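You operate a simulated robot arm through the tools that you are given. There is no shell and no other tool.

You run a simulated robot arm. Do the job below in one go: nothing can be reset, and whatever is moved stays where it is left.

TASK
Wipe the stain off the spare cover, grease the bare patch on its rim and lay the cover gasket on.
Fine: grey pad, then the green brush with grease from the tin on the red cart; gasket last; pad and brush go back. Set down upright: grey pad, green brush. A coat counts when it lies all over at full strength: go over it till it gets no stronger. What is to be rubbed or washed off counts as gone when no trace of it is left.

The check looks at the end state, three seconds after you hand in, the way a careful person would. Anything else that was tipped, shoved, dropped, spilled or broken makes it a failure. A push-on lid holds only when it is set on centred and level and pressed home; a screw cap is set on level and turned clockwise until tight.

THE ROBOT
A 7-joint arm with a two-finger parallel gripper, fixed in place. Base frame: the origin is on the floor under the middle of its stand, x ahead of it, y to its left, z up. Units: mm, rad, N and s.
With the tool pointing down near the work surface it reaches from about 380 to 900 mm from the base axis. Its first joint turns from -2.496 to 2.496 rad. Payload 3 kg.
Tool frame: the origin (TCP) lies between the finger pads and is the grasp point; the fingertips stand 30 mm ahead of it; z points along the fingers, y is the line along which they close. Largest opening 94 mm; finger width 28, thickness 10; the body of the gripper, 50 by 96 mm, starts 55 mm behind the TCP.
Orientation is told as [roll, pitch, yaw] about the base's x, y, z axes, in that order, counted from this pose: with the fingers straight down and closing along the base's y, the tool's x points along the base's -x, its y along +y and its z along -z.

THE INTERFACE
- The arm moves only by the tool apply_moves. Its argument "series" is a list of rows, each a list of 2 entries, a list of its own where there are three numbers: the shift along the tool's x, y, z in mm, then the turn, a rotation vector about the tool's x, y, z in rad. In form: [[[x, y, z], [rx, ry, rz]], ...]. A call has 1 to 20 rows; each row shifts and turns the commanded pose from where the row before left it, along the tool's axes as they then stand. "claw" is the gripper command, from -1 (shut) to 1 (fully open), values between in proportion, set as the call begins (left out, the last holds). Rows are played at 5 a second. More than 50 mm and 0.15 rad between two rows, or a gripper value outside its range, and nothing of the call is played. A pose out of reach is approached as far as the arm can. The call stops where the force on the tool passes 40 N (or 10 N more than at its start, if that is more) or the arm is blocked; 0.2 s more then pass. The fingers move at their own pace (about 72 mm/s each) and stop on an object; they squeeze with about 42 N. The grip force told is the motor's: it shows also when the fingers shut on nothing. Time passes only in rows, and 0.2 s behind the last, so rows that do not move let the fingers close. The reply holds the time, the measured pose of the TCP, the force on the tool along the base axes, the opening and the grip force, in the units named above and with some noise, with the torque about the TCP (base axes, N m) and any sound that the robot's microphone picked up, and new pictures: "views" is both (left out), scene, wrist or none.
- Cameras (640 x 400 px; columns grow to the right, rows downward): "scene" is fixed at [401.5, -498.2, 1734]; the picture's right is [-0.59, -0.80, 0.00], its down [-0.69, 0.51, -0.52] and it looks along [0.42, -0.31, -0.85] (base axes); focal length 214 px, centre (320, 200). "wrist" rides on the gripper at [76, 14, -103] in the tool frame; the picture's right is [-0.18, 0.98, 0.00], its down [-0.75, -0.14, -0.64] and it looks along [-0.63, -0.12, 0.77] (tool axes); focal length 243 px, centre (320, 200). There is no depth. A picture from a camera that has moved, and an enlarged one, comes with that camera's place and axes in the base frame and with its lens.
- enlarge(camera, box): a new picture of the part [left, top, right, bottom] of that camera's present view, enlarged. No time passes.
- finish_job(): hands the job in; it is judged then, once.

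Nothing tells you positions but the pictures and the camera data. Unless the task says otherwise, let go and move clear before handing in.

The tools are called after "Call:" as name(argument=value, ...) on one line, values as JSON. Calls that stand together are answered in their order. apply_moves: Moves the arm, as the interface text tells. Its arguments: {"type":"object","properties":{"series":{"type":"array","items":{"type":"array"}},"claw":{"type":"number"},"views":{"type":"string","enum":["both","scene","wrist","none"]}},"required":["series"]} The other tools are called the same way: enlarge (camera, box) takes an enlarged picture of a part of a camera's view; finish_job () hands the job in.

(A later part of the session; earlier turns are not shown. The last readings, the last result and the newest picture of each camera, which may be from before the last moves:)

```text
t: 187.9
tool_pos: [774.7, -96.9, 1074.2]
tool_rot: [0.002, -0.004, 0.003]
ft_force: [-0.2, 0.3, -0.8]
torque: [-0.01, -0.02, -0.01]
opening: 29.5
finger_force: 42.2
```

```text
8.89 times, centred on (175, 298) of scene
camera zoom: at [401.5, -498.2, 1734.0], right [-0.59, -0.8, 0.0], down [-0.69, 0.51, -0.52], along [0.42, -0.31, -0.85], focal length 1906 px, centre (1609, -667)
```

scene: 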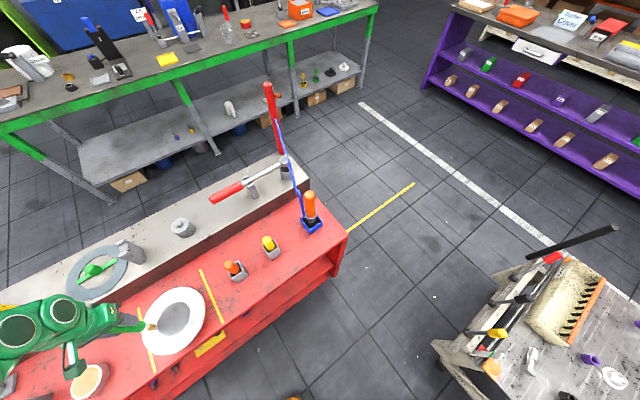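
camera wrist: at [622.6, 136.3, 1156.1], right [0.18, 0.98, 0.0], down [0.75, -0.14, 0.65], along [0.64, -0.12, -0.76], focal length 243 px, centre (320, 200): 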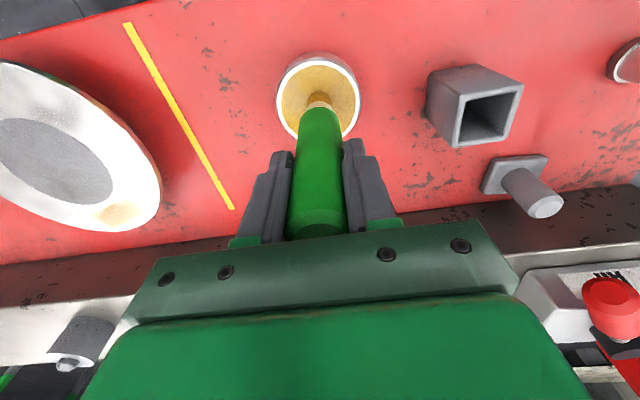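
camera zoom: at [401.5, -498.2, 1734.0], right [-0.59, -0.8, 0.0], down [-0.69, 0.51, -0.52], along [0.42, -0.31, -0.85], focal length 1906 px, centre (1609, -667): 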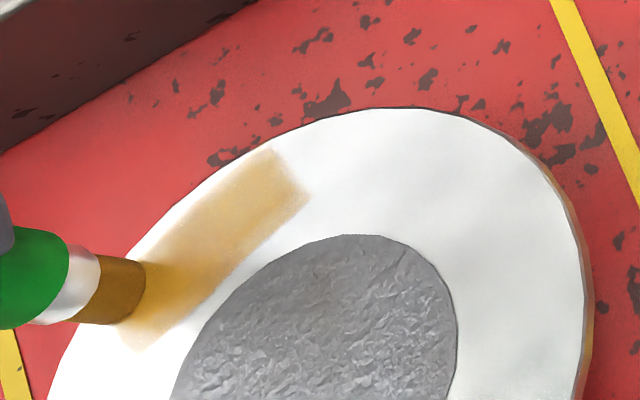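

Call:
apply_moves(series=[[[0, 0, -18], [0, 0, 0]], [[12, 19, -11], [0, 0, 0]], [[12, 19, -11], [0, 0, 0]], [[0, 0, 0], [0, 0, 0]]], views="none")

Call:
enlarge(camera="wrist", box=[100, 30, 340, 200])

Call:
enlarge(camera="scene", box=[150, 275, 200, 320])

```text
t: 188.9
tool_pos: [749.5, -57.6, 1115.3]
tool_rot: [0.001, -0.003, 0.003]
ft_force: [-0.6, 0.2, -1.1]
torque: [0.03, 0.02, 0.0]
opening: 29.7
finger_force: 42.0
```

```text
2.35 times, centred on (220, 115) of wrist
camera zoom: at [675.1, -45.0, 1216.8], right [0.18, 0.98, 0.0], down [0.75, -0.14, 0.64], along [0.63, -0.12, -0.76], focal length 571 px, centre (555, 400)
```

zoom: 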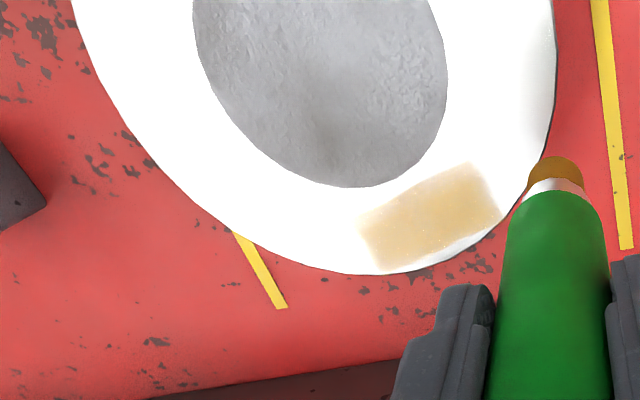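

```text
8.89 times, centred on (175, 298) of scene
camera zoom: at [401.5, -498.2, 1734.0], right [-0.59, -0.8, 0.0], down [-0.69, 0.51, -0.52], along [0.42, -0.31, -0.85], focal length 1906 px, centre (1609, -667)
```

zoom: 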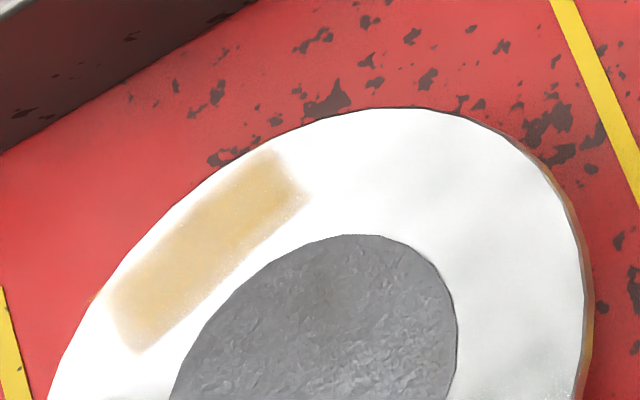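

Call:
enlarge(camera="wrist", box=[240, 90, 320, 150])

Call:
enlarge(camera="scene", box=[155, 288, 179, 308])

```text
6.67 times, centred on (280, 120) of wrist
camera zoom: at [675.1, -45.0, 1216.8], right [0.18, 0.98, 0.0], down [0.75, -0.14, 0.64], along [0.63, -0.12, -0.76], focal length 1618 px, centre (587, 733)
```

zoom: 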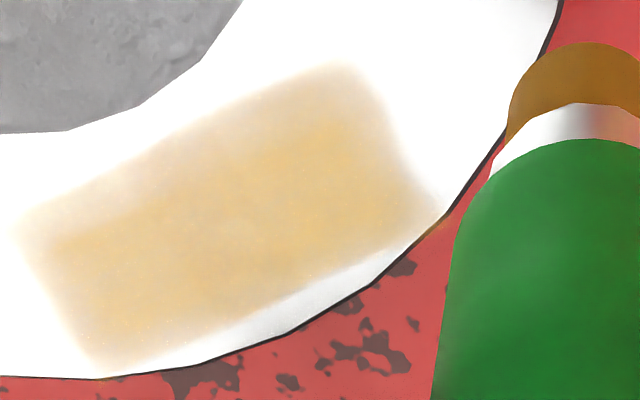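

```text
16.00 times, centred on (167, 298) of scene
camera zoom: at [401.5, -498.2, 1734.0], right [-0.59, -0.8, 0.0], down [-0.69, 0.51, -0.52], along [0.42, -0.31, -0.85], focal length 3432 px, centre (2768, -1368)
```

zoom: 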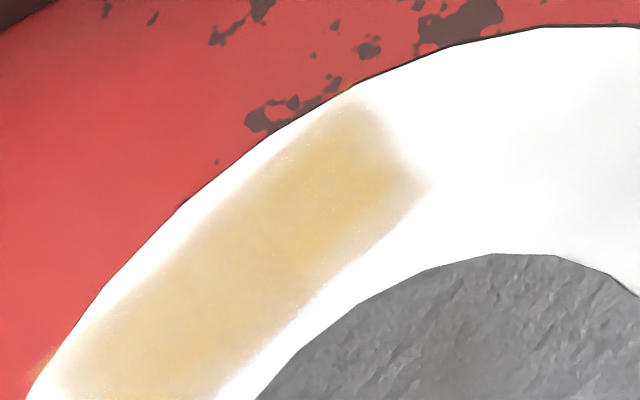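

The centre is richer than the margins, so the edges need more. I'll reload and then run the lines past the patch's borders.

Call:
apply_moves(series=[[[9.9, 36.2, 8], [0, 0, 0]], [[9.9, 36.2, 8], [0, 0, 0]], [[9.9, 36.2, 8], [0, 0, 0]], [[9.9, 36.2, 8], [0, 0, 0]], [[9.9, 36.2, 8], [0, 0, 0]], [[0, 0, 14], [0, 0, 0]], [[0, 0, 7], [0, 0, 0]], [[0, 0, 1.5], [0, 0, 0]], [[0, 0, 0], [0, 0, 0]]], views="none")

Call:
apply_moves(series=[[[0, 0, 1], [0, 0, 0]], [[0, 0, 0.7], [0, 0, 0]], [[0, 0, 0], [0, 0, 0]]], views="none")

```text
t: 190.9
tool_pos: [701.6, 122.4, 1052.4]
tool_rot: [0.003, -0.004, 0.003]
ft_force: [-0.4, -0.7, -0.4]
torque: [-0.04, 0.01, -0.01]
opening: 30.1
finger_force: 41.9
```

```text
t: 191.7
tool_pos: [702.0, 123.2, 1051.8]
tool_rot: [0.001, -0.008, 0.003]
ft_force: [0.0, 5.0, 39.0]
torque: [0.66, -0.13, 0.0]
opening: 29.7
finger_force: 42.5
```

Call:
apply_moves(series=[[[0, 0, -15], [0, 0, 0]], [[0, 0, -20], [0, 0, 0]], [[0, 0, -22], [0, 0, 0]], [[-10.5, -43.6, 0], [0, 0, 0]], [[-10.5, -43.6, 0], [0, 0, 0]], [[-10.5, -43.6, 0], [0, 0, 0]], [[-10.5, -43.6, 0], [0, 0, 0]], [[-10.5, -43.6, 0], [0, 0, 0]], [[0, 0, 17], [0, 0, 0]], [[0, 0, 14], [0, 0, 0]], [[0, 0, 0], [0, 0, 0]]], views="none")

Call:
apply_moves(series=[[[0, 0, 1], [0, 0, 0]], [[0, 0, 0.7], [0, 0, 0]], [[0, 0, 0], [0, 0, 0]]], views="none")

```text
t: 194.1
tool_pos: [753.2, -96.2, 1075.4]
tool_rot: [0.003, -0.003, 0.003]
ft_force: [-0.2, 0.0, -0.2]
torque: [-0.05, 0.0, 0.01]
opening: 29.6
finger_force: 42.0
```

```text
t: 194.9
tool_pos: [752.7, -97.0, 1075.0]
tool_rot: [0.002, -0.004, 0.004]
ft_force: [-0.5, -0.5, 0.2]
torque: [0.0, 0.01, 0.01]
opening: 29.7
finger_force: 42.1
```

Call:
apply_moves(series=[[[0, 0, 0.6], [0, 0, 0]], [[0, 0, 0], [0, 0, 0]]], views="none")

```text
t: 195.5
tool_pos: [754.5, -95.9, 1073.8]
tool_rot: [0.001, -0.003, 0.003]
ft_force: [-1.1, -1.4, 10.7]
torque: [-0.08, 0.19, 0.03]
opening: 29.7
finger_force: 41.8
```

Call:
apply_moves(series=[[[-2.1, -8.5, 0], [0, 0, 0]], [[-2.1, -8.5, 0], [0, 0, 0]], [[-2.1, -8.5, 0], [0, 0, 0]], [[-2.1, -8.5, 0], [0, 0, 0]], [[-2.1, -8.5, 0], [0, 0, 0]], [[-2.1, -8.5, 0], [0, 0, 0]], [[-2.1, -8.5, 0], [0, 0, 0]], [[-2.1, -8.5, 0], [0, 0, 0]], [[0, 0, 0], [0, 0, 0]]], views="none")

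Call:
apply_moves(series=[[[-5.8, 1.4, 0], [0, 0, 0]], [[2.1, 8.5, 0], [0, 0, 0]], [[2.1, 8.5, 0], [0, 0, 0]], [[2.1, 8.5, 0], [0, 0, 0]], [[2.1, 8.5, 0.05], [0, 0, 0]], [[2.1, 8.5, 0.05], [0, 0, 0]], [[2.1, 8.5, 0.05], [0, 0, 0]], [[2.1, 8.5, 0.05], [0, 0, 0]], [[2.1, 8.5, 0.05], [0, 0, 0]], [[0, 0, 0], [0, 0, 0]]], views="none")

```text
t: 197.5
tool_pos: [771.7, -163.4, 1073.8]
tool_rot: [0.002, -0.002, 0.001]
ft_force: [0.5, 0.0, 1.3]
torque: [0.06, -0.07, 0.01]
opening: 29.8
finger_force: 42.5
```

```text
t: 199.7
tool_pos: [760.1, -94.2, 1073.8]
tool_rot: [0.001, -0.004, 0.002]
ft_force: [-0.1, -2.1, 9.9]
torque: [-0.49, 0.05, -0.01]
opening: 29.8
finger_force: 42.0
```

Call:
apply_moves(series=[[[-5.8, 1.4, 0], [0, 0, 0]], [[-2.1, -8.5, 0], [0, 0, 0]], [[-2.1, -8.5, 0], [0, 0, 0]], [[-2.1, -8.5, 0], [0, 0, 0]], [[-2.1, -8.5, 0], [0, 0, 0]], [[-2.1, -8.5, 0.05], [0, 0, 0]], [[-2.1, -8.5, 0.05], [0, 0, 0]], [[-2.1, -8.5, 0.05], [0, 0, 0]], [[-2.1, -8.5, 0.05], [0, 0, 0]], [[0, 0, 0], [0, 0, 0]]], views="none")

Call:
apply_moves(series=[[[-5.3, 1.3, 0], [0, 0, 0]], [[2.1, 8.5, 0], [0, 0, 0]], [[2.1, 8.5, 0], [0, 0, 0]], [[2.1, 8.5, 0], [0, 0, 0]], [[2.1, 8.5, 0], [0, 0, 0]], [[2.1, 8.5, 0], [0, 0, 0]], [[2.1, 8.5, 0], [0, 0, 0]], [[2.1, 8.5, 0], [0, 0, 0]], [[2.1, 8.5, 0], [0, 0, 0]], [[0, 0, 0], [0, 0, 0]]], views="none")

```text
t: 201.9
tool_pos: [783.1, -160.5, 1073.6]
tool_rot: [0.0, -0.004, 0.001]
ft_force: [-0.7, 6.9, 25.6]
torque: [0.91, 0.23, -0.01]
opening: 29.7
finger_force: 42.3
```

```text
t: 204.1
tool_pos: [771.3, -91.5, 1075.1]
tool_rot: [0.003, -0.003, 0.004]
ft_force: [0.2, -0.8, -0.4]
torque: [0.03, -0.02, 0.01]
opening: 29.8
finger_force: 42.0
```

Call:
apply_moves(series=[[[-4.5, 1.1, 0.4], [0, 0, 0]], [[-2.1, -8.5, 0], [0, 0, 0]], [[-2.1, -8.5, 0], [0, 0, 0]], [[-2.1, -8.5, 0], [0, 0, 0]], [[-2.1, -8.5, 0], [0, 0, 0]], [[-2.1, -8.5, 0], [0, 0, 0]], [[-2.1, -8.5, 0], [0, 0, 0]], [[-2.1, -8.5, 0], [0, 0, 0]], [[0, 0, 0], [0, 0, 0]]], views="none")

Call:
apply_moves(series=[[[0, 0, -20], [0, 0, 0]], [[18, 46, -10], [0, 0, 0]], [[18, 47, -10], [0, 0, 0]], [[0, 0, 0], [0, 0, 0]]], views="none")

Call:
enlarge(camera="wrist", box=[240, 90, 320, 150])

Call:
enlarge(camera="scene", box=[155, 288, 179, 308])

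```text
t: 206.1
tool_pos: [790.4, -149.2, 1073.3]
tool_rot: [0.002, -0.005, 0.004]
ft_force: [0.9, 4.5, 26.3]
torque: [0.51, -0.01, -0.02]
opening: 29.9
finger_force: 41.8
```

```text
refused: row 2 steps farther than a row can; nothing moved
```

```text
6.67 times, centred on (280, 120) of wrist
camera zoom: at [714.3, -135.7, 1174.9], right [0.18, 0.98, 0.0], down [0.75, -0.14, 0.65], along [0.64, -0.12, -0.76], focal length 1618 px, centre (587, 733)
```

zoom: 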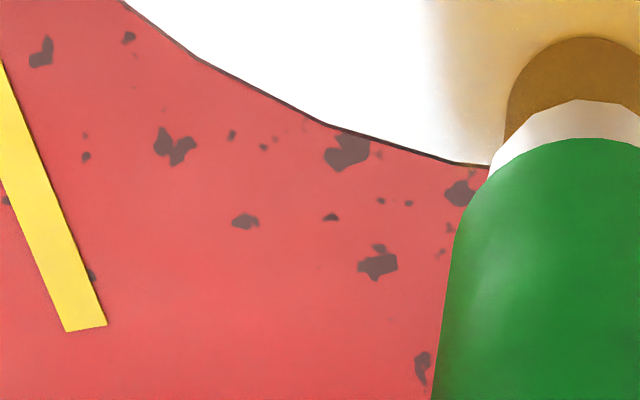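

```text
16.00 times, centred on (167, 298) of scene
camera zoom: at [401.5, -498.2, 1734.0], right [-0.59, -0.8, 0.0], down [-0.69, 0.51, -0.52], along [0.42, -0.31, -0.85], focal length 3432 px, centre (2768, -1368)
```

zoom: 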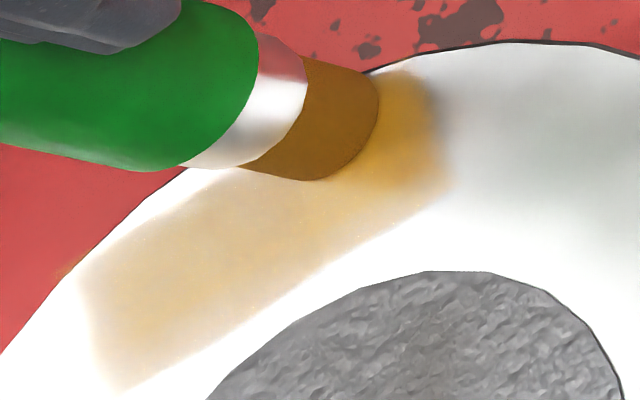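

The cover has turned slightly under the strokes. I'll lift and inspect.

Call:
apply_moves(series=[[[0, 0, -20], [0, 0, 0]], [[14, 31, -7], [0, 0, 0]], [[14, 31, -7], [0, 0, 0]], [[14, 31, -7], [0, 0, 0]], [[0, 0, 0], [0, 0, 0]]], views="wrist")

Call:
enlarge(camera="wrist", box=[210, 80, 310, 155])

Call:
enlarge(camera="scene", box=[155, 285, 183, 309])

Call:
enlarge(camera="scene", box=[130, 275, 220, 360])

```text
t: 207.3
tool_pos: [749.9, -58.3, 1113.7]
tool_rot: [0.002, -0.003, 0.001]
ft_force: [0.0, 0.3, -1.1]
torque: [-0.01, -0.01, 0.03]
opening: 29.8
finger_force: 42.1
camera wrist: at [673.0, -44.4, 1216.0], right [0.18, 0.98, 0.0], down [0.75, -0.14, 0.64], along [0.63, -0.12, -0.77], focal length 243 px, centre (320, 200)
```

wrist: 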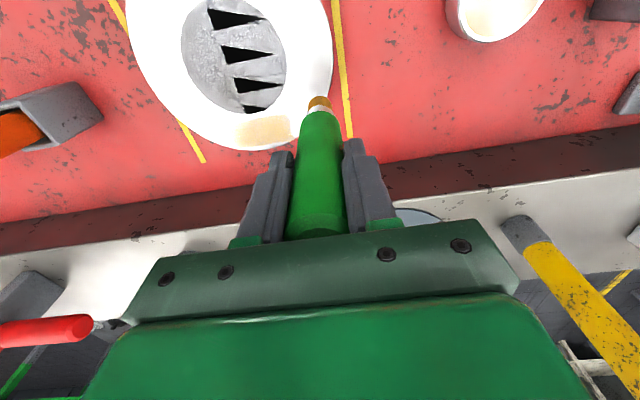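

```text
5.33 times, centred on (260, 118) of wrist
camera zoom: at [673.0, -44.4, 1216.0], right [0.18, 0.98, 0.0], down [0.75, -0.14, 0.64], along [0.63, -0.12, -0.77], focal length 1294 px, centre (640, 640)
```

zoom: 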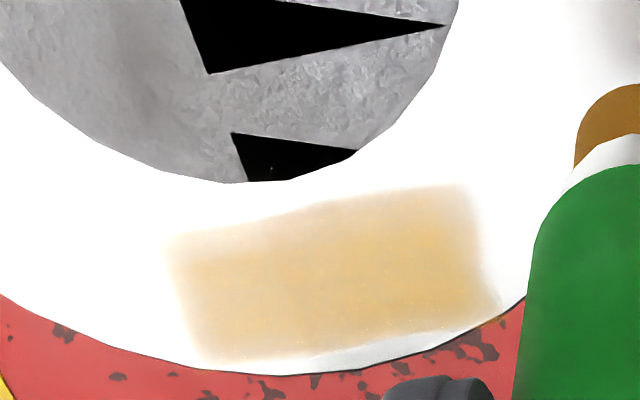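

```text
16.00 times, centred on (169, 297) of scene
camera zoom: at [401.5, -498.2, 1734.0], right [-0.59, -0.8, 0.0], down [-0.69, 0.51, -0.52], along [0.42, -0.31, -0.85], focal length 3432 px, centre (2736, -1352)
```

zoom: 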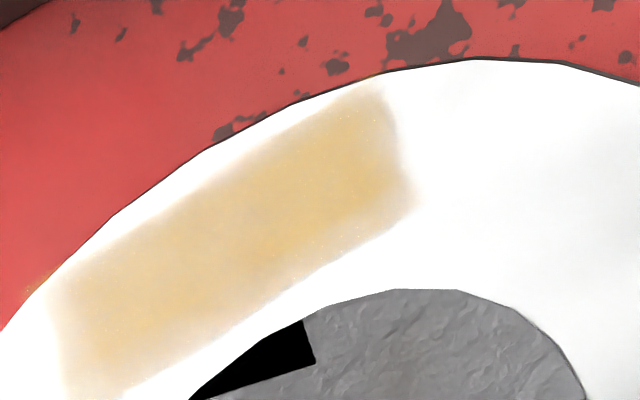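

```text
4.71 times, centred on (175, 318) of scene
camera zoom: at [401.5, -498.2, 1734.0], right [-0.59, -0.8, 0.0], down [-0.69, 0.51, -0.52], along [0.42, -0.31, -0.85], focal length 1009 px, centre (1002, -353)
```

zoom: 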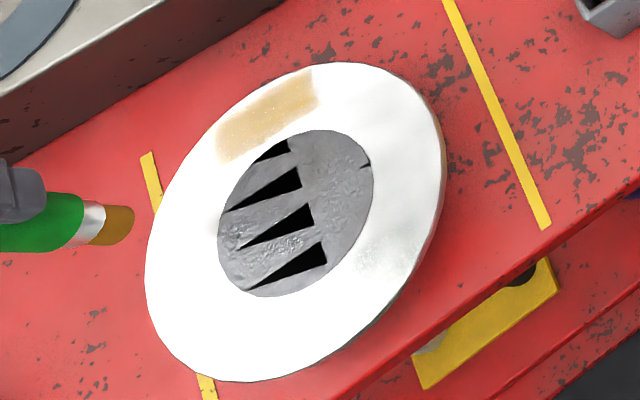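

The coat looks even now, close to saturated. The cover has turned about 12° and drifted some mm under the brush. I'll make one more lighter full pass at the patch's new place (centre ≈ (776,−133), long side along y) and see whether it still deepens.

Call:
apply_moves(series=[[[-16, -40, 8], [0, 0, 0]], [[0, 0, 18], [0, 0, 0]], [[0, 0, 12], [0, 0, 0]], [[0, 0, 1], [0, 0, 0]], [[0, 0, 0], [0, 0, 0]]], views="none")

Call:
apply_moves(series=[[[0, 0, 0.6], [0, 0, 0]], [[0, 0, 0], [0, 0, 0]]], views="none")

```text
t: 208.5
tool_pos: [763.9, -98.6, 1073.9]
tool_rot: [0.004, -0.004, 0.001]
ft_force: [-0.7, -0.8, -0.9]
torque: [-0.04, 0.0, -0.01]
opening: 29.8
finger_force: 42.7
```

```text
t: 209.1
tool_pos: [763.7, -96.2, 1072.4]
tool_rot: [0.002, -0.004, 0.001]
ft_force: [-0.6, -1.3, 3.2]
torque: [-0.2, 0.0, 0.0]
opening: 29.7
finger_force: 41.8
```

Call:
apply_moves(series=[[[0, 0, 0.2], [0, 0, 0]], [[0, -8.7, 0], [0, 0, 0]], [[0, -8.7, 0], [0, 0, 0]], [[0, -8.7, 0], [0, 0, 0]], [[0, -8.7, 0], [0, 0, 0]], [[0, -8.7, 0], [0, 0, 0]], [[0, -8.7, 0], [0, 0, 0]], [[0, -8.7, 0], [0, 0, 0]], [[0, -8.7, 0], [0, 0, 0]], [[-6, 0, 0], [0, 0, 0]], [[0, 8.7, 0], [0, 0, 0]], [[0, 8.7, 0], [0, 0, 0]], [[0, 8.7, 0], [0, 0, 0]], [[0, 8.7, 0], [0, 0, 0]], [[0, 8.7, 0], [0, 0, 0]], [[0, 8.7, 0], [0, 0, 0]], [[0, 8.7, 0], [0, 0, 0]], [[0, 8.7, 0], [0, 0, 0]], [[0, 0, 0], [0, 0, 0]]], views="none")

Call:
enlarge(camera="scene", box=[130, 275, 220, 360])

```text
t: 213.1
tool_pos: [770.3, -97.7, 1074.4]
tool_rot: [0.003, -0.002, 0.001]
ft_force: [-0.3, 0.6, -1.1]
torque: [0.0, 0.01, -0.01]
opening: 29.7
finger_force: 41.7
```

```text
4.71 times, centred on (175, 318) of scene
camera zoom: at [401.5, -498.2, 1734.0], right [-0.59, -0.8, 0.0], down [-0.69, 0.51, -0.52], along [0.42, -0.31, -0.85], focal length 1009 px, centre (1002, -353)
```

zoom: 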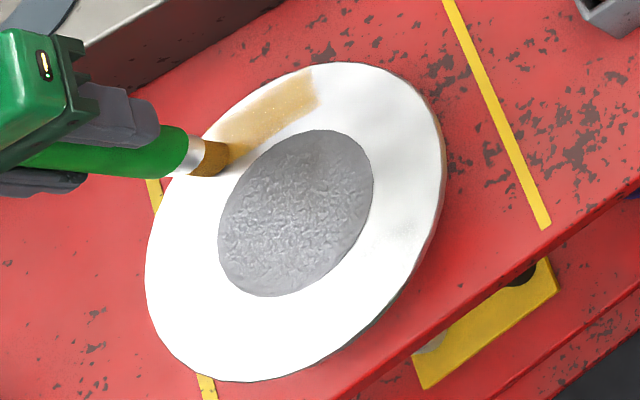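

Call:
apply_moves(series=[[[0, 0, 0.3], [0, 0, 0]], [[-5, 0, 0.3], [0, 0, 0]], [[0, -8.7, 0], [0, 0, 0]], [[0, -8.7, 0], [0, 0, 0]], [[0, -8.7, 0], [0, 0, 0]], [[0, -8.7, 0], [0, 0, 0]], [[0, -8.7, 0], [0, 0, 0]], [[0, -8.7, 0], [0, 0, 0]], [[0, -8.7, 0], [0, 0, 0]], [[0, -8.7, 0], [0, 0, 0]], [[0, 0, 0], [0, 0, 0]]], views="none")

Call:
apply_moves(series=[[[-6, 0, 0], [0, 0, 0]], [[0, 8.7, 0], [0, 0, 0]], [[0, 8.7, 0], [0, 0, 0]], [[0, 8.7, 0], [0, 0, 0]], [[0, 8.7, 0], [0, 0, 0]], [[0, 8.7, 0], [0, 0, 0]], [[0, 8.7, 0], [0, 0, 0]], [[0, 8.7, 0], [0, 0, 0]], [[0, 8.7, 0], [0, 0, 0]], [[0, 0, 0], [0, 0, 0]]], views="none")

```text
t: 215.5
tool_pos: [775.9, -166.2, 1073.8]
tool_rot: [0.002, -0.004, 0.004]
ft_force: [-0.2, 2.0, 7.4]
torque: [0.28, -0.06, 0.01]
opening: 29.6
finger_force: 42.0
```

```text
t: 217.7
tool_pos: [780.4, -96.2, 1073.5]
tool_rot: [0.003, -0.003, 0.001]
ft_force: [0.0, -4.8, 13.7]
torque: [-0.51, 0.03, 0.04]
opening: 29.7
finger_force: 42.1
```

Call:
apply_moves(series=[[[-5, 0, 0], [0, 0, 0]], [[0, -8.7, 0], [0, 0, 0]], [[0, -8.7, 0], [0, 0, 0]], [[0, -8.7, 0], [0, 0, 0]], [[0, -8.7, 0], [0, 0, 0]], [[0, -8.7, 0], [0, 0, 0]], [[0, -8.7, 0], [0, 0, 0]], [[0, -8.7, 0], [0, 0, 0]], [[0, 0, 0], [0, 0, 0]]], views="none")

Call:
apply_moves(series=[[[0, 0, -20], [0, 0, 0]], [[12, 33, -7], [0, 0, 0]], [[12, 33, -7], [0, 0, 0]], [[12, 33, -7], [0, 0, 0]], [[0, 0, 0], [0, 0, 0]]], views="none")

Call:
enlarge(camera="wrist", box=[210, 80, 310, 155])

Call:
enlarge(camera="scene", box=[155, 285, 183, 309])

```text
t: 219.7
tool_pos: [785.6, -157.3, 1073.0]
tool_rot: [0.0, -0.003, 0.002]
ft_force: [0.2, -0.9, 1.7]
torque: [-0.14, -0.03, -0.04]
opening: 29.8
finger_force: 42.4
```

```text
t: 220.9
tool_pos: [750.7, -57.5, 1113.9]
tool_rot: [0.002, -0.004, 0.002]
ft_force: [0.7, -0.6, -1.2]
torque: [-0.02, -0.01, 0.0]
opening: 29.7
finger_force: 41.8
```

```text
5.33 times, centred on (260, 118) of wrist
camera zoom: at [674.2, -43.9, 1216.3], right [0.18, 0.98, 0.0], down [0.75, -0.14, 0.64], along [0.63, -0.12, -0.76], focal length 1294 px, centre (640, 640)
```

zoom: 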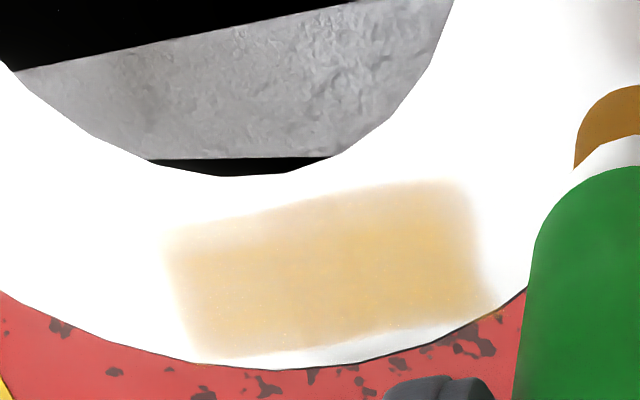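

```text
16.00 times, centred on (169, 297) of scene
camera zoom: at [401.5, -498.2, 1734.0], right [-0.59, -0.8, 0.0], down [-0.69, 0.51, -0.52], along [0.42, -0.31, -0.85], focal length 3432 px, centre (2736, -1352)
```

zoom: 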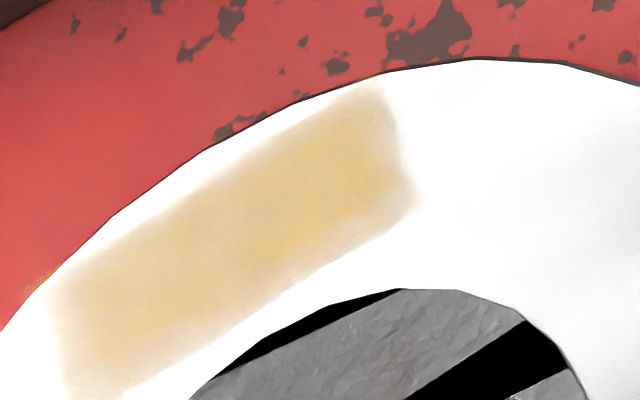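

It deepened a little more, so I'll reload and do another full pass.

Call:
apply_moves(series=[[[9.9, 36, 8], [0, 0, 0]], [[9.9, 36, 8], [0, 0, 0]], [[9.9, 36, 8], [0, 0, 0]], [[9.9, 36, 8], [0, 0, 0]], [[9.9, 36, 8], [0, 0, 0]], [[0, 0, 14], [0, 0, 0]], [[0, 0, 7], [0, 0, 0]], [[0, 0, 2], [0, 0, 0]], [[0, 0, 0], [0, 0, 0]]], views="none")

Call:
apply_moves(series=[[[0, 0, 1], [0, 0, 0]], [[0, 0, 0], [0, 0, 0]]], views="none")

```text
t: 222.9
tool_pos: [700.0, 122.3, 1050.9]
tool_rot: [0.001, -0.005, 0.001]
ft_force: [-5.5, 3.1, 22.1]
torque: [0.4, 0.57, 0.04]
opening: 29.7
finger_force: 42.2
```

```text
t: 223.5
tool_pos: [699.9, 122.6, 1051.5]
tool_rot: [0.002, -0.005, 0.001]
ft_force: [-4.7, 8.4, 36.8]
torque: [0.92, 0.41, 0.02]
opening: 29.5
finger_force: 42.4
```

Call:
apply_moves(series=[[[0, 0, -16], [0, 0, 0]], [[0, 0, -20], [0, 0, 0]], [[0, 0, -22], [0, 0, 0]], [[-13.2, -44.1, 0], [0, 0, 0]], [[-13.2, -44.1, 0], [0, 0, 0]], [[-13.2, -44.1, 0], [0, 0, 0]], [[-13.2, -44.1, 0], [0, 0, 0]], [[-13.2, -44.1, 0], [0, 0, 0]], [[0, 0, 18], [0, 0, 0]], [[0, 0, 15], [0, 0, 0]], [[0, 0, 1.5], [0, 0, 0]], [[0, 0, 0], [0, 0, 0]]], views="none")

Call:
apply_moves(series=[[[0, 0, 0.6], [0, 0, 0]], [[0, 0, 0], [0, 0, 0]]], views="none")

```text
t: 226.1
tool_pos: [767.0, -100.1, 1075.4]
tool_rot: [0.002, -0.003, 0.002]
ft_force: [0.2, 0.4, -0.4]
torque: [-0.01, 0.03, 0.03]
opening: 29.7
finger_force: 41.7
```

```text
t: 226.7
tool_pos: [766.8, -99.6, 1073.3]
tool_rot: [0.001, -0.003, 0.002]
ft_force: [0.2, 0.0, -0.6]
torque: [0.0, 0.0, 0.02]
opening: 29.6
finger_force: 42.6
```

Call:
apply_moves(series=[[[0, 0, 0.6], [0, 0, 0]], [[0, 0, 0], [0, 0, 0]]], views="none")

Call:
apply_moves(series=[[[0, 0, 0.4], [0, 0, 0]], [[0, 0, 0], [0, 0, 0]]], views="none")

```text
t: 227.3
tool_pos: [766.0, -98.7, 1073.6]
tool_rot: [0.002, -0.002, 0.001]
ft_force: [0.3, -0.6, 6.1]
torque: [-0.01, -0.19, -0.01]
opening: 29.8
finger_force: 41.8
```

```text
t: 227.9
tool_pos: [767.0, -97.7, 1072.7]
tool_rot: [0.001, -0.003, 0.004]
ft_force: [-2.9, -3.7, 11.1]
torque: [-0.33, 0.23, -0.02]
opening: 29.8
finger_force: 42.2
```

Call:
apply_moves(series=[[[2, 0, 0], [0, 0, 0]], [[0, -8.9, 0], [0, 0, 0]], [[0, -8.9, 0], [0, 0, 0]], [[0, -8.9, 0], [0, 0, 0]], [[0, -8.9, 0], [0, 0, 0]], [[0, -8.9, 0], [0, 0, 0]], [[0, -8.9, 0], [0, 0, 0]], [[0, -8.9, 0], [0, 0, 0]], [[0, -8.9, 0], [0, 0, 0]], [[-5, 0, 0], [0, 0, 0]], [[0, 8.9, 0], [0, 0, 0]], [[0, 8.9, 0], [0, 0, 0]], [[0, 8.9, 0], [0, 0, 0]], [[0, 8.9, 0], [0, 0, 0]], [[0, 8.9, 0.05], [0, 0, 0]], [[0, 8.9, 0.05], [0, 0, 0]], [[0, 8.9, 0.05], [0, 0, 0]], [[0, 8.9, 0.05], [0, 0, 0]], [[0, 0, 0], [0, 0, 0]]], views="none")

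Call:
apply_moves(series=[[[-5, 0, 0.05], [0, 0, 0]], [[0, -8.9, 0], [0, 0, 0]], [[0, -8.9, 0], [0, 0, 0]], [[0, -8.9, 0], [0, 0, 0]], [[0, -8.9, 0], [0, 0, 0]], [[0, -8.9, 0], [0, 0, 0]], [[0, -8.9, 0], [0, 0, 0]], [[0, -8.9, 0], [0, 0, 0]], [[0, -8.9, 0], [0, 0, 0]], [[-5, 0, 0], [0, 0, 0]], [[0, 8.9, 0], [0, 0, 0]], [[0, 8.9, 0], [0, 0, 0]], [[0, 8.9, 0], [0, 0, 0]], [[0, 8.9, 0], [0, 0, 0]], [[0, 8.9, 0.05], [0, 0, 0]], [[0, 8.9, 0.05], [0, 0, 0]], [[0, 8.9, 0.05], [0, 0, 0]], [[0, 8.9, 0.05], [0, 0, 0]], [[0, 0, 0], [0, 0, 0]]], views="none")

Call:
apply_moves(series=[[[-5, 0, 0.05], [0, 0, 0]], [[0, -8.9, 0], [0, 0, 0]], [[0, -8.9, 0], [0, 0, 0]], [[0, -8.9, 0], [0, 0, 0]], [[0, -8.9, 0], [0, 0, 0]], [[0, -8.9, 0], [0, 0, 0]], [[0, -8.9, 0], [0, 0, 0]], [[0, -8.9, 0], [0, 0, 0]], [[0, 0, 0], [0, 0, 0]]], views="none")

```text
t: 229.7
tool_pos: [765.3, -161.5, 1073.2]
tool_rot: [0.001, -0.004, 0.003]
ft_force: [-1.6, 1.3, 8.0]
torque: [0.1, 0.18, 0.05]
opening: 29.9
finger_force: 41.8
stopped in row 9: the force on the tool passed its limit at 41 N (the readings are from after the stop); the commanded pose is now the measured one
```

```text
t: 233.7
tool_pos: [776.0, -161.7, 1073.0]
tool_rot: [0.003, -0.004, 0.003]
ft_force: [0.5, -8.9, 28.7]
torque: [-0.98, -0.02, 0.02]
opening: 29.8
finger_force: 42.0
```

```text
t: 235.7
tool_pos: [778.4, -223.6, 1070.3]
tool_rot: [0.0, -0.002, 0.003]
ft_force: [0.0, 0.5, -1.6]
torque: [-0.01, 0.02, 0.01]
opening: 30.0
finger_force: 42.1
```

The first call stopped early, so the next ones ran too far toward −y. I'll lift immediately and check the cover.

Call:
apply_moves(series=[[[0, 0, -25], [0, 0, 0]], [[0, 0, -20], [0, 0, 0]], [[0, 0, 0], [0, 0, 0]]], views="both")

Call:
enlarge(camera="scene", box=[130, 275, 220, 360])

Call:
enlarge(camera="wrist", box=[240, 0, 480, 170])

```text
t: 236.5
tool_pos: [780.3, -223.6, 1115.6]
tool_rot: [0.002, -0.005, 0.004]
ft_force: [0.3, -1.0, 0.0]
torque: [0.0, 0.01, 0.01]
opening: 29.7
finger_force: 41.7
camera wrist: at [702.9, -209.9, 1218.5], right [0.18, 0.98, 0.0], down [0.75, -0.14, 0.65], along [0.64, -0.11, -0.76], focal length 243 px, centre (320, 200)
```

scene: 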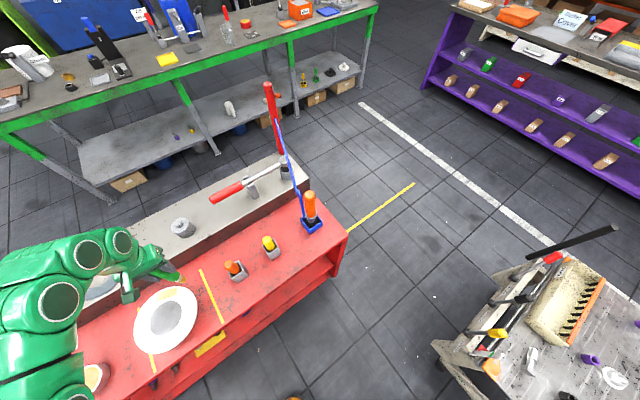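
wrist: 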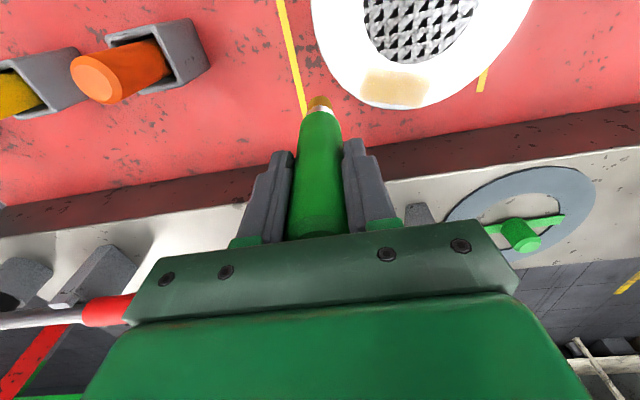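

```text
4.71 times, centred on (175, 318) of scene
camera zoom: at [401.5, -498.2, 1734.0], right [-0.59, -0.8, 0.0], down [-0.69, 0.51, -0.52], along [0.42, -0.31, -0.85], focal length 1009 px, centre (1002, -353)
```

zoom: 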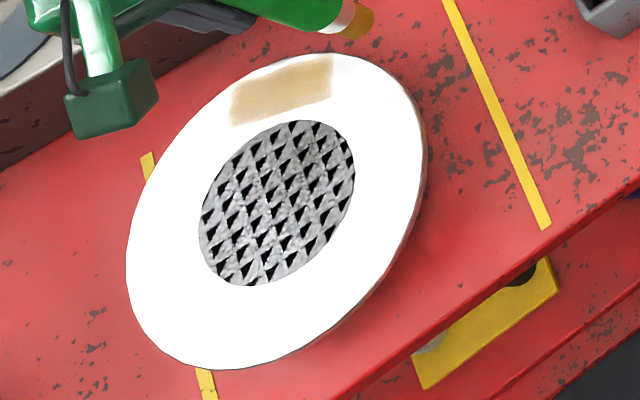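

```text
2.35 times, centred on (360, 85) of wrist
camera zoom: at [702.9, -209.9, 1218.5], right [0.18, 0.98, 0.0], down [0.75, -0.14, 0.65], along [0.64, -0.11, -0.76], focal length 571 px, centre (226, 471)
```

zoom: 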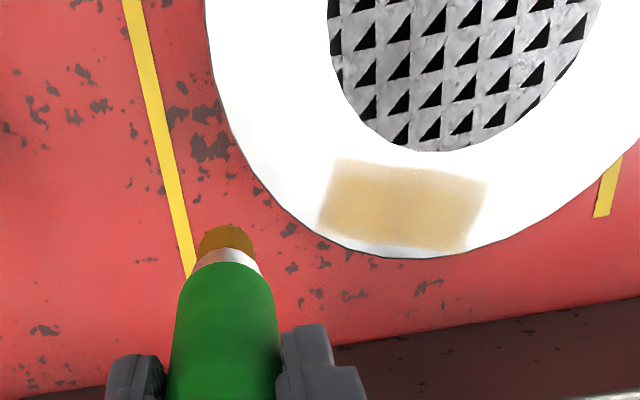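

The cover has slid and turned further (now about 20 mm toward +y of where it started), but it is level and the coat is intact. I'll look at the coat closely.

Call:
enlarge(camera="scene", box=[155, 282, 183, 306])

Call:
enlarge(camera="wrist", box=[350, 50, 460, 120])

```text
16.00 times, centred on (169, 294) of scene
camera zoom: at [401.5, -498.2, 1734.0], right [-0.59, -0.8, 0.0], down [-0.69, 0.51, -0.52], along [0.42, -0.31, -0.85], focal length 3432 px, centre (2736, -1304)
```

zoom: 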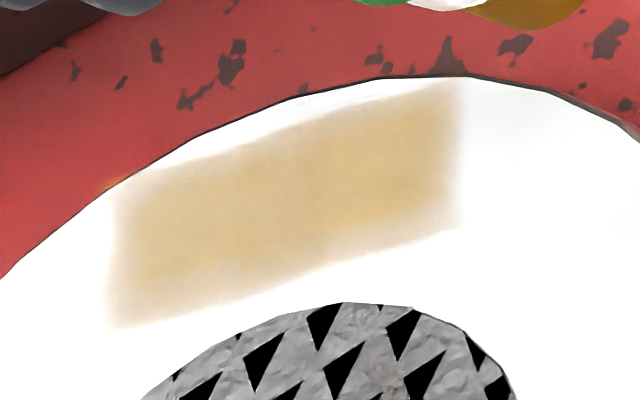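

```text
5.71 times, centred on (405, 85) of wrist
camera zoom: at [702.9, -209.9, 1218.5], right [0.18, 0.98, 0.0], down [0.75, -0.14, 0.65], along [0.64, -0.11, -0.76], focal length 1386 px, centre (-166, 857)
```

zoom: 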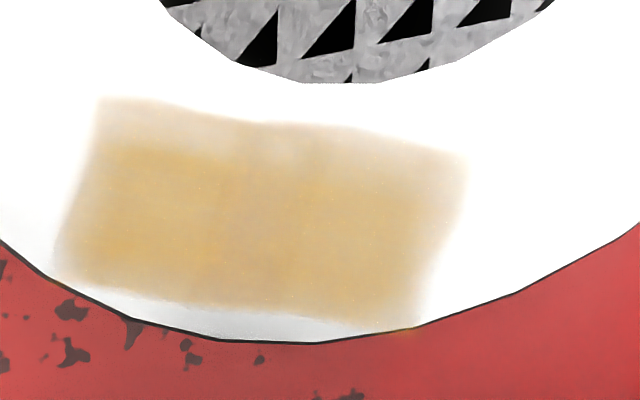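

The inner edge strip and the +y end are still lighter than the rest, so they need more. I'll position the brush over the patch's new place and check alignment before touching.

Call:
apply_moves(series=[[[0, 40, 0], [0, 0, 0]], [[-4, 40, 8], [0, 0, 0]], [[0, 0, 14], [0, 0, 0]], [[0, 0, 0], [0, 0, 0]]], views="none")

Call:
enlarge(camera="wrist", box=[200, 30, 440, 200])

```text
t: 237.5
tool_pos: [785.6, -144.6, 1093.7]
tool_rot: [0.0, -0.005, 0.004]
ft_force: [0.6, 0.3, -1.1]
torque: [0.02, -0.02, 0.02]
opening: 30.0
finger_force: 41.4
```

```text
2.35 times, centred on (320, 115) of wrist
camera zoom: at [709.0, -130.8, 1195.5], right [0.18, 0.98, 0.0], down [0.75, -0.14, 0.65], along [0.63, -0.11, -0.76], focal length 571 px, centre (320, 400)
```

zoom: 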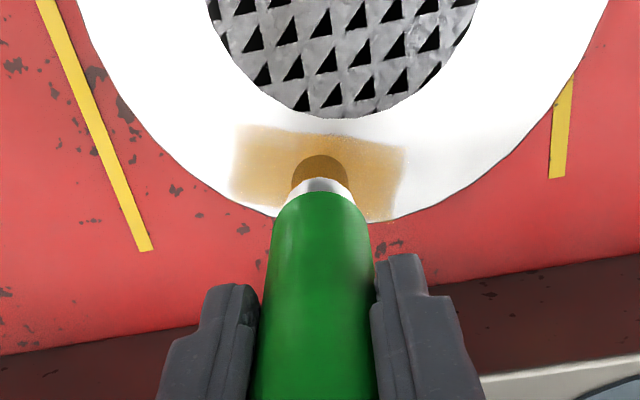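

Alignment is clear: the patch centre is at about (791,−146), turned about −17°. I'll brush the light inner strip, stroking only toward −y so friction nudges the cover back the way it came.

Call:
apply_moves(series=[[[-5, 33.6, 0], [0, 0, 0]], [[0, 0, 17], [0, 0, 0]], [[0, 0, 1.5], [0, 0, 0]], [[0, 0, 0], [0, 0, 0]]], views="none")

Call:
apply_moves(series=[[[0, 0, 1], [0, 0, 0]], [[0, 0, 0], [0, 0, 0]]], views="none")

```text
t: 238.5
tool_pos: [789.2, -111.3, 1074.9]
tool_rot: [0.002, -0.005, 0.003]
ft_force: [-0.2, -0.5, -0.6]
torque: [-0.01, 0.0, 0.0]
opening: 29.6
finger_force: 42.0
```

```text
t: 239.1
tool_pos: [789.7, -110.0, 1074.4]
tool_rot: [0.001, -0.004, 0.003]
ft_force: [0.1, -0.4, -1.3]
torque: [0.01, 0.03, 0.04]
opening: 29.8
finger_force: 42.0
```

Call:
apply_moves(series=[[[0, 0, 0.6], [0, 0, 0]], [[0, 0, 0], [0, 0, 0]]], views="none")

Call:
apply_moves(series=[[[0, 0, 0.5], [0, 0, 0]], [[0, 0, 0], [0, 0, 0]]], views="none")

```text
t: 239.7
tool_pos: [787.7, -110.2, 1074.7]
tool_rot: [0.001, -0.005, 0.004]
ft_force: [0.4, 0.1, -0.8]
torque: [-0.02, 0.02, 0.03]
opening: 29.6
finger_force: 42.0
```

```text
t: 240.3
tool_pos: [787.2, -110.4, 1074.5]
tool_rot: [0.003, -0.006, 0.005]
ft_force: [0.8, 0.2, -0.4]
torque: [0.02, 0.0, -0.04]
opening: 29.8
finger_force: 42.4
```

Call:
apply_moves(series=[[[0, 0, 0.6], [0, 0, 0]], [[0, 0, 0], [0, 0, 0]]], views="wrist")

Call:
enlarge(camera="wrist", box=[200, 30, 440, 200])

```text
t: 240.9
tool_pos: [788.6, -110.1, 1073.3]
tool_rot: [0.003, -0.006, 0.003]
ft_force: [0.1, 0.7, -1.3]
torque: [0.01, 0.0, 0.01]
opening: 30.0
finger_force: 42.1
camera wrist: at [712.3, -96.5, 1175.1], right [0.18, 0.98, 0.0], down [0.75, -0.14, 0.65], along [0.63, -0.11, -0.76], focal length 243 px, centre (320, 200)
```

wrist: 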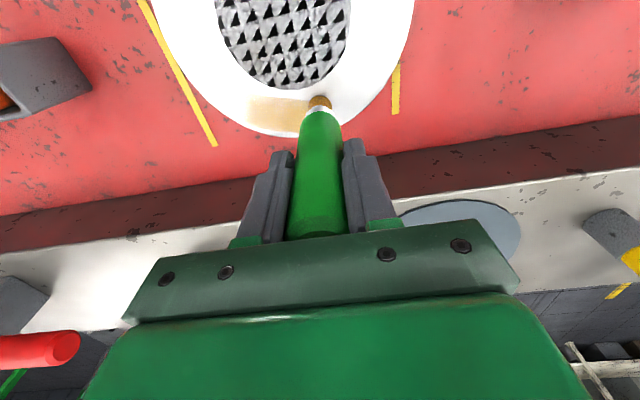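

```text
2.35 times, centred on (320, 115) of wrist
camera zoom: at [712.3, -96.5, 1175.1], right [0.18, 0.98, 0.0], down [0.75, -0.14, 0.65], along [0.63, -0.11, -0.76], focal length 571 px, centre (320, 400)
```

zoom: 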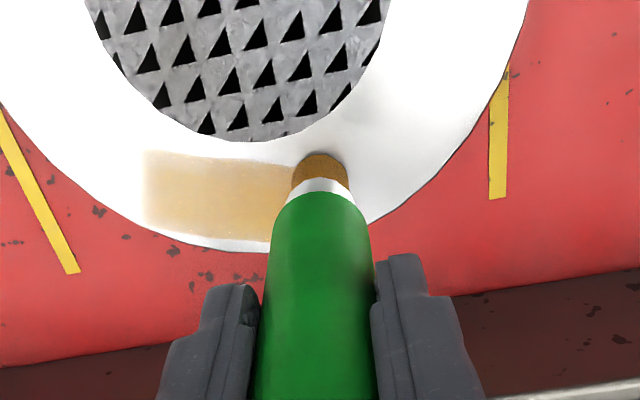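

Call:
apply_moves(series=[[[0, 0, 0.5], [0, 0, 0]], [[0, 0, 0], [0, 0, 0]]], views="none")

Call:
apply_moves(series=[[[0, 0, 0.4], [0, 0, 0]], [[0, 0, 0], [0, 0, 0]]], views="none")

```text
t: 241.5
tool_pos: [790.2, -110.5, 1072.2]
tool_rot: [0.002, -0.005, 0.004]
ft_force: [0.9, -0.6, 0.7]
torque: [-0.05, -0.02, 0.02]
opening: 29.8
finger_force: 41.7
```

```text
t: 242.1
tool_pos: [789.7, -110.3, 1074.4]
tool_rot: [0.001, -0.004, 0.004]
ft_force: [-0.6, -0.7, 1.3]
torque: [0.01, -0.11, 0.0]
opening: 29.7
finger_force: 41.9
```

Call:
apply_moves(series=[[[0, 0, 0.4], [0, 0, 0]], [[2.39, -7.9, 0], [0, 0, 0]], [[2.39, -7.9, 0], [0, 0, 0]], [[2.39, -7.9, 0], [0, 0, 0]], [[2.39, -7.9, 0], [0, 0, 0]], [[2.39, -7.9, 0], [0, 0, 0]], [[2.39, -7.9, 0], [0, 0, 0]], [[2.39, -7.9, 0], [0, 0, 0]], [[2.39, -7.9, 0], [0, 0, 0]], [[0, 0, 0], [0, 0, 0]]], views="none")

Call:
enlarge(camera="wrist", box=[200, 30, 440, 200])

Call:
enlarge(camera="scene", box=[130, 275, 220, 360])

```text
t: 244.3
tool_pos: [769.3, -172.4, 1073.3]
tool_rot: [0.002, -0.005, 0.004]
ft_force: [1.5, 4.7, 15.4]
torque: [0.64, -0.17, 0.02]
opening: 29.6
finger_force: 42.4
```

```text
2.35 times, centred on (320, 115) of wrist
camera zoom: at [692.7, -159.5, 1174.4], right [0.18, 0.98, 0.0], down [0.75, -0.14, 0.65], along [0.64, -0.11, -0.76], focal length 571 px, centre (320, 400)
```

zoom: 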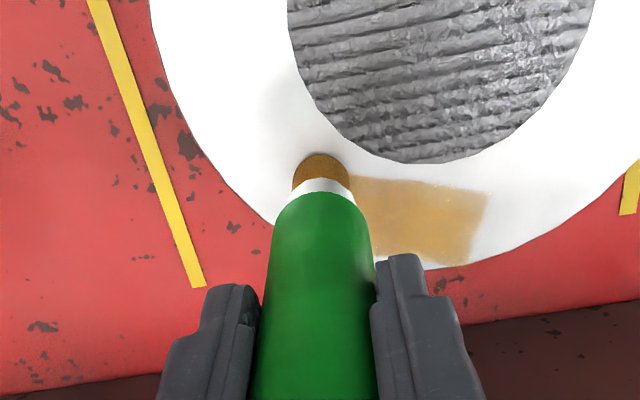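

```text
4.71 times, centred on (175, 318) of scene
camera zoom: at [401.5, -498.2, 1734.0], right [-0.59, -0.8, 0.0], down [-0.69, 0.51, -0.52], along [0.42, -0.31, -0.85], focal length 1009 px, centre (1002, -353)
```

zoom: 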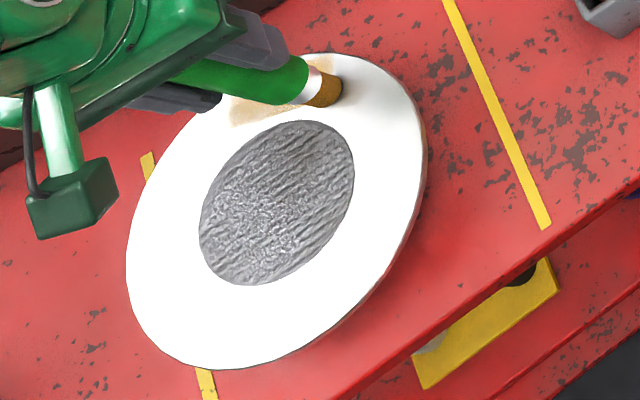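

The inner strip is filling in nicely, and the cover stayed put. I'll lift, return and stroke the next lines the same way.

Call:
apply_moves(series=[[[0, 0, -5], [0, 0, 0]], [[-12, 31, 0], [0, 0, 0]], [[-12, 31, 0], [0, 0, 0]], [[0, 0, 4.8], [0, 0, 0]], [[0, 0, 0], [0, 0, 0]]], views="none")

```text
t: 245.5
tool_pos: [793.2, -112.1, 1073.7]
tool_rot: [0.0, -0.006, 0.003]
ft_force: [-0.1, 0.7, -0.2]
torque: [0.02, 0.03, 0.05]
opening: 29.4
finger_force: 41.9
```

Call:
apply_moves(series=[[[-0.9, 3, 0.5], [0, 0, 0]], [[0, 0, 0], [0, 0, 0]]], views="none")

```text
t: 246.1
tool_pos: [794.5, -109.3, 1072.9]
tool_rot: [0.001, -0.004, 0.004]
ft_force: [-0.1, 0.6, 0.2]
torque: [0.04, -0.03, 0.0]
opening: 29.8
finger_force: 41.7
```

Call:
apply_moves(series=[[[0, 0, 0.5], [0, 0, 0]], [[2.39, -7.9, 0], [0, 0, 0]], [[2.39, -7.9, 0], [0, 0, 0]], [[2.39, -7.9, 0], [0, 0, 0]], [[2.39, -7.9, 0], [0, 0, 0]], [[2.39, -7.9, 0], [0, 0, 0]], [[2.39, -7.9, 0], [0, 0, 0]], [[2.39, -7.9, 0], [0, 0, 0]], [[2.39, -7.9, 0], [0, 0, 0]], [[0, 0, 0], [0, 0, 0]]], views="none")

```text
t: 248.3
tool_pos: [775.0, -170.5, 1071.7]
tool_rot: [-0.001, -0.004, 0.004]
ft_force: [2.5, 6.0, 20.9]
torque: [0.78, -0.37, 0.0]
opening: 29.7
finger_force: 42.1
```

Call:
apply_moves(series=[[[0, 0, -5], [0, 0, 0]], [[-12.4, 31.5, 0], [0, 0, 0]], [[-12.4, 31.5, 0], [0, 0, 0]], [[0, 0, 5], [0, 0, 0]], [[0, 0, 0], [0, 0, 0]]], views="none")

```text
t: 249.5
tool_pos: [800.5, -107.8, 1073.6]
tool_rot: [0.002, -0.006, 0.003]
ft_force: [0.5, 0.4, -0.5]
torque: [-0.03, 0.02, -0.02]
opening: 29.6
finger_force: 41.8
```

Call:
apply_moves(series=[[[0, 0, 0.5], [0, 0, 0]], [[2.39, -7.9, 0], [0, 0, 0]], [[2.39, -7.9, 0], [0, 0, 0]], [[2.39, -7.9, 0], [0, 0, 0]], [[2.39, -7.9, 0], [0, 0, 0]], [[2.39, -7.9, 0], [0, 0, 0]], [[2.39, -7.9, 0], [0, 0, 0]], [[2.39, -7.9, 0], [0, 0, 0]], [[2.39, -7.9, 0], [0, 0, 0]], [[0, 0, 0], [0, 0, 0]]], views="none")

Call:
enlarge(camera="wrist", box=[200, 30, 440, 200])

Call:
enlarge(camera="scene", box=[130, 275, 220, 360])

```text
t: 251.7
tool_pos: [780.3, -170.0, 1071.8]
tool_rot: [0.001, -0.008, 0.003]
ft_force: [6.1, 10.2, 37.0]
torque: [1.3, -0.63, -0.05]
opening: 29.6
finger_force: 41.9
```

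```text
2.35 times, centred on (320, 115) of wrist
camera zoom: at [704.5, -157.0, 1173.8], right [0.18, 0.98, 0.0], down [0.75, -0.14, 0.65], along [0.64, -0.11, -0.76], focal length 571 px, centre (320, 400)
```

zoom: 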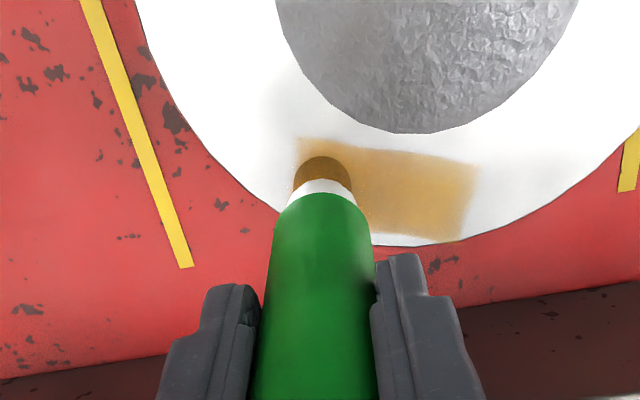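

```text
4.71 times, centred on (175, 318) of scene
camera zoom: at [401.5, -498.2, 1734.0], right [-0.59, -0.8, 0.0], down [-0.69, 0.51, -0.52], along [0.42, -0.31, -0.85], focal length 1009 px, centre (1002, -353)
```

zoom: 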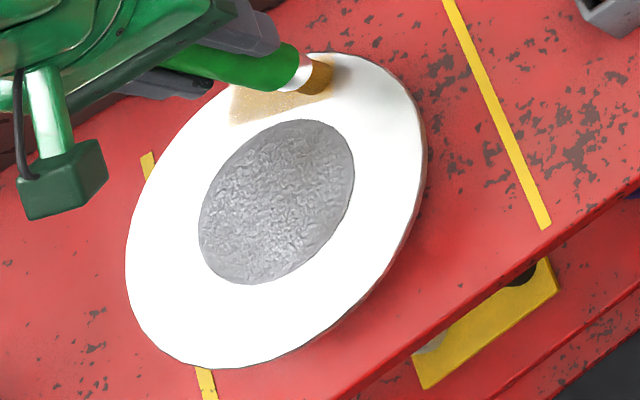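

Call:
apply_moves(series=[[[0, 0, -5], [0, 0, 0]], [[-12.4, 31.5, 0], [0, 0, 0]], [[-12.4, 31.5, 0], [0, 0, 0]], [[0, 0, 5], [0, 0, 0]], [[0, 0, 0], [0, 0, 0]]], views="none")

```text
t: 252.9
tool_pos: [806.7, -107.8, 1072.6]
tool_rot: [0.0, -0.007, 0.003]
ft_force: [-2.9, 4.8, 24.2]
torque: [0.41, 0.41, -0.02]
opening: 29.7
finger_force: 41.9
```

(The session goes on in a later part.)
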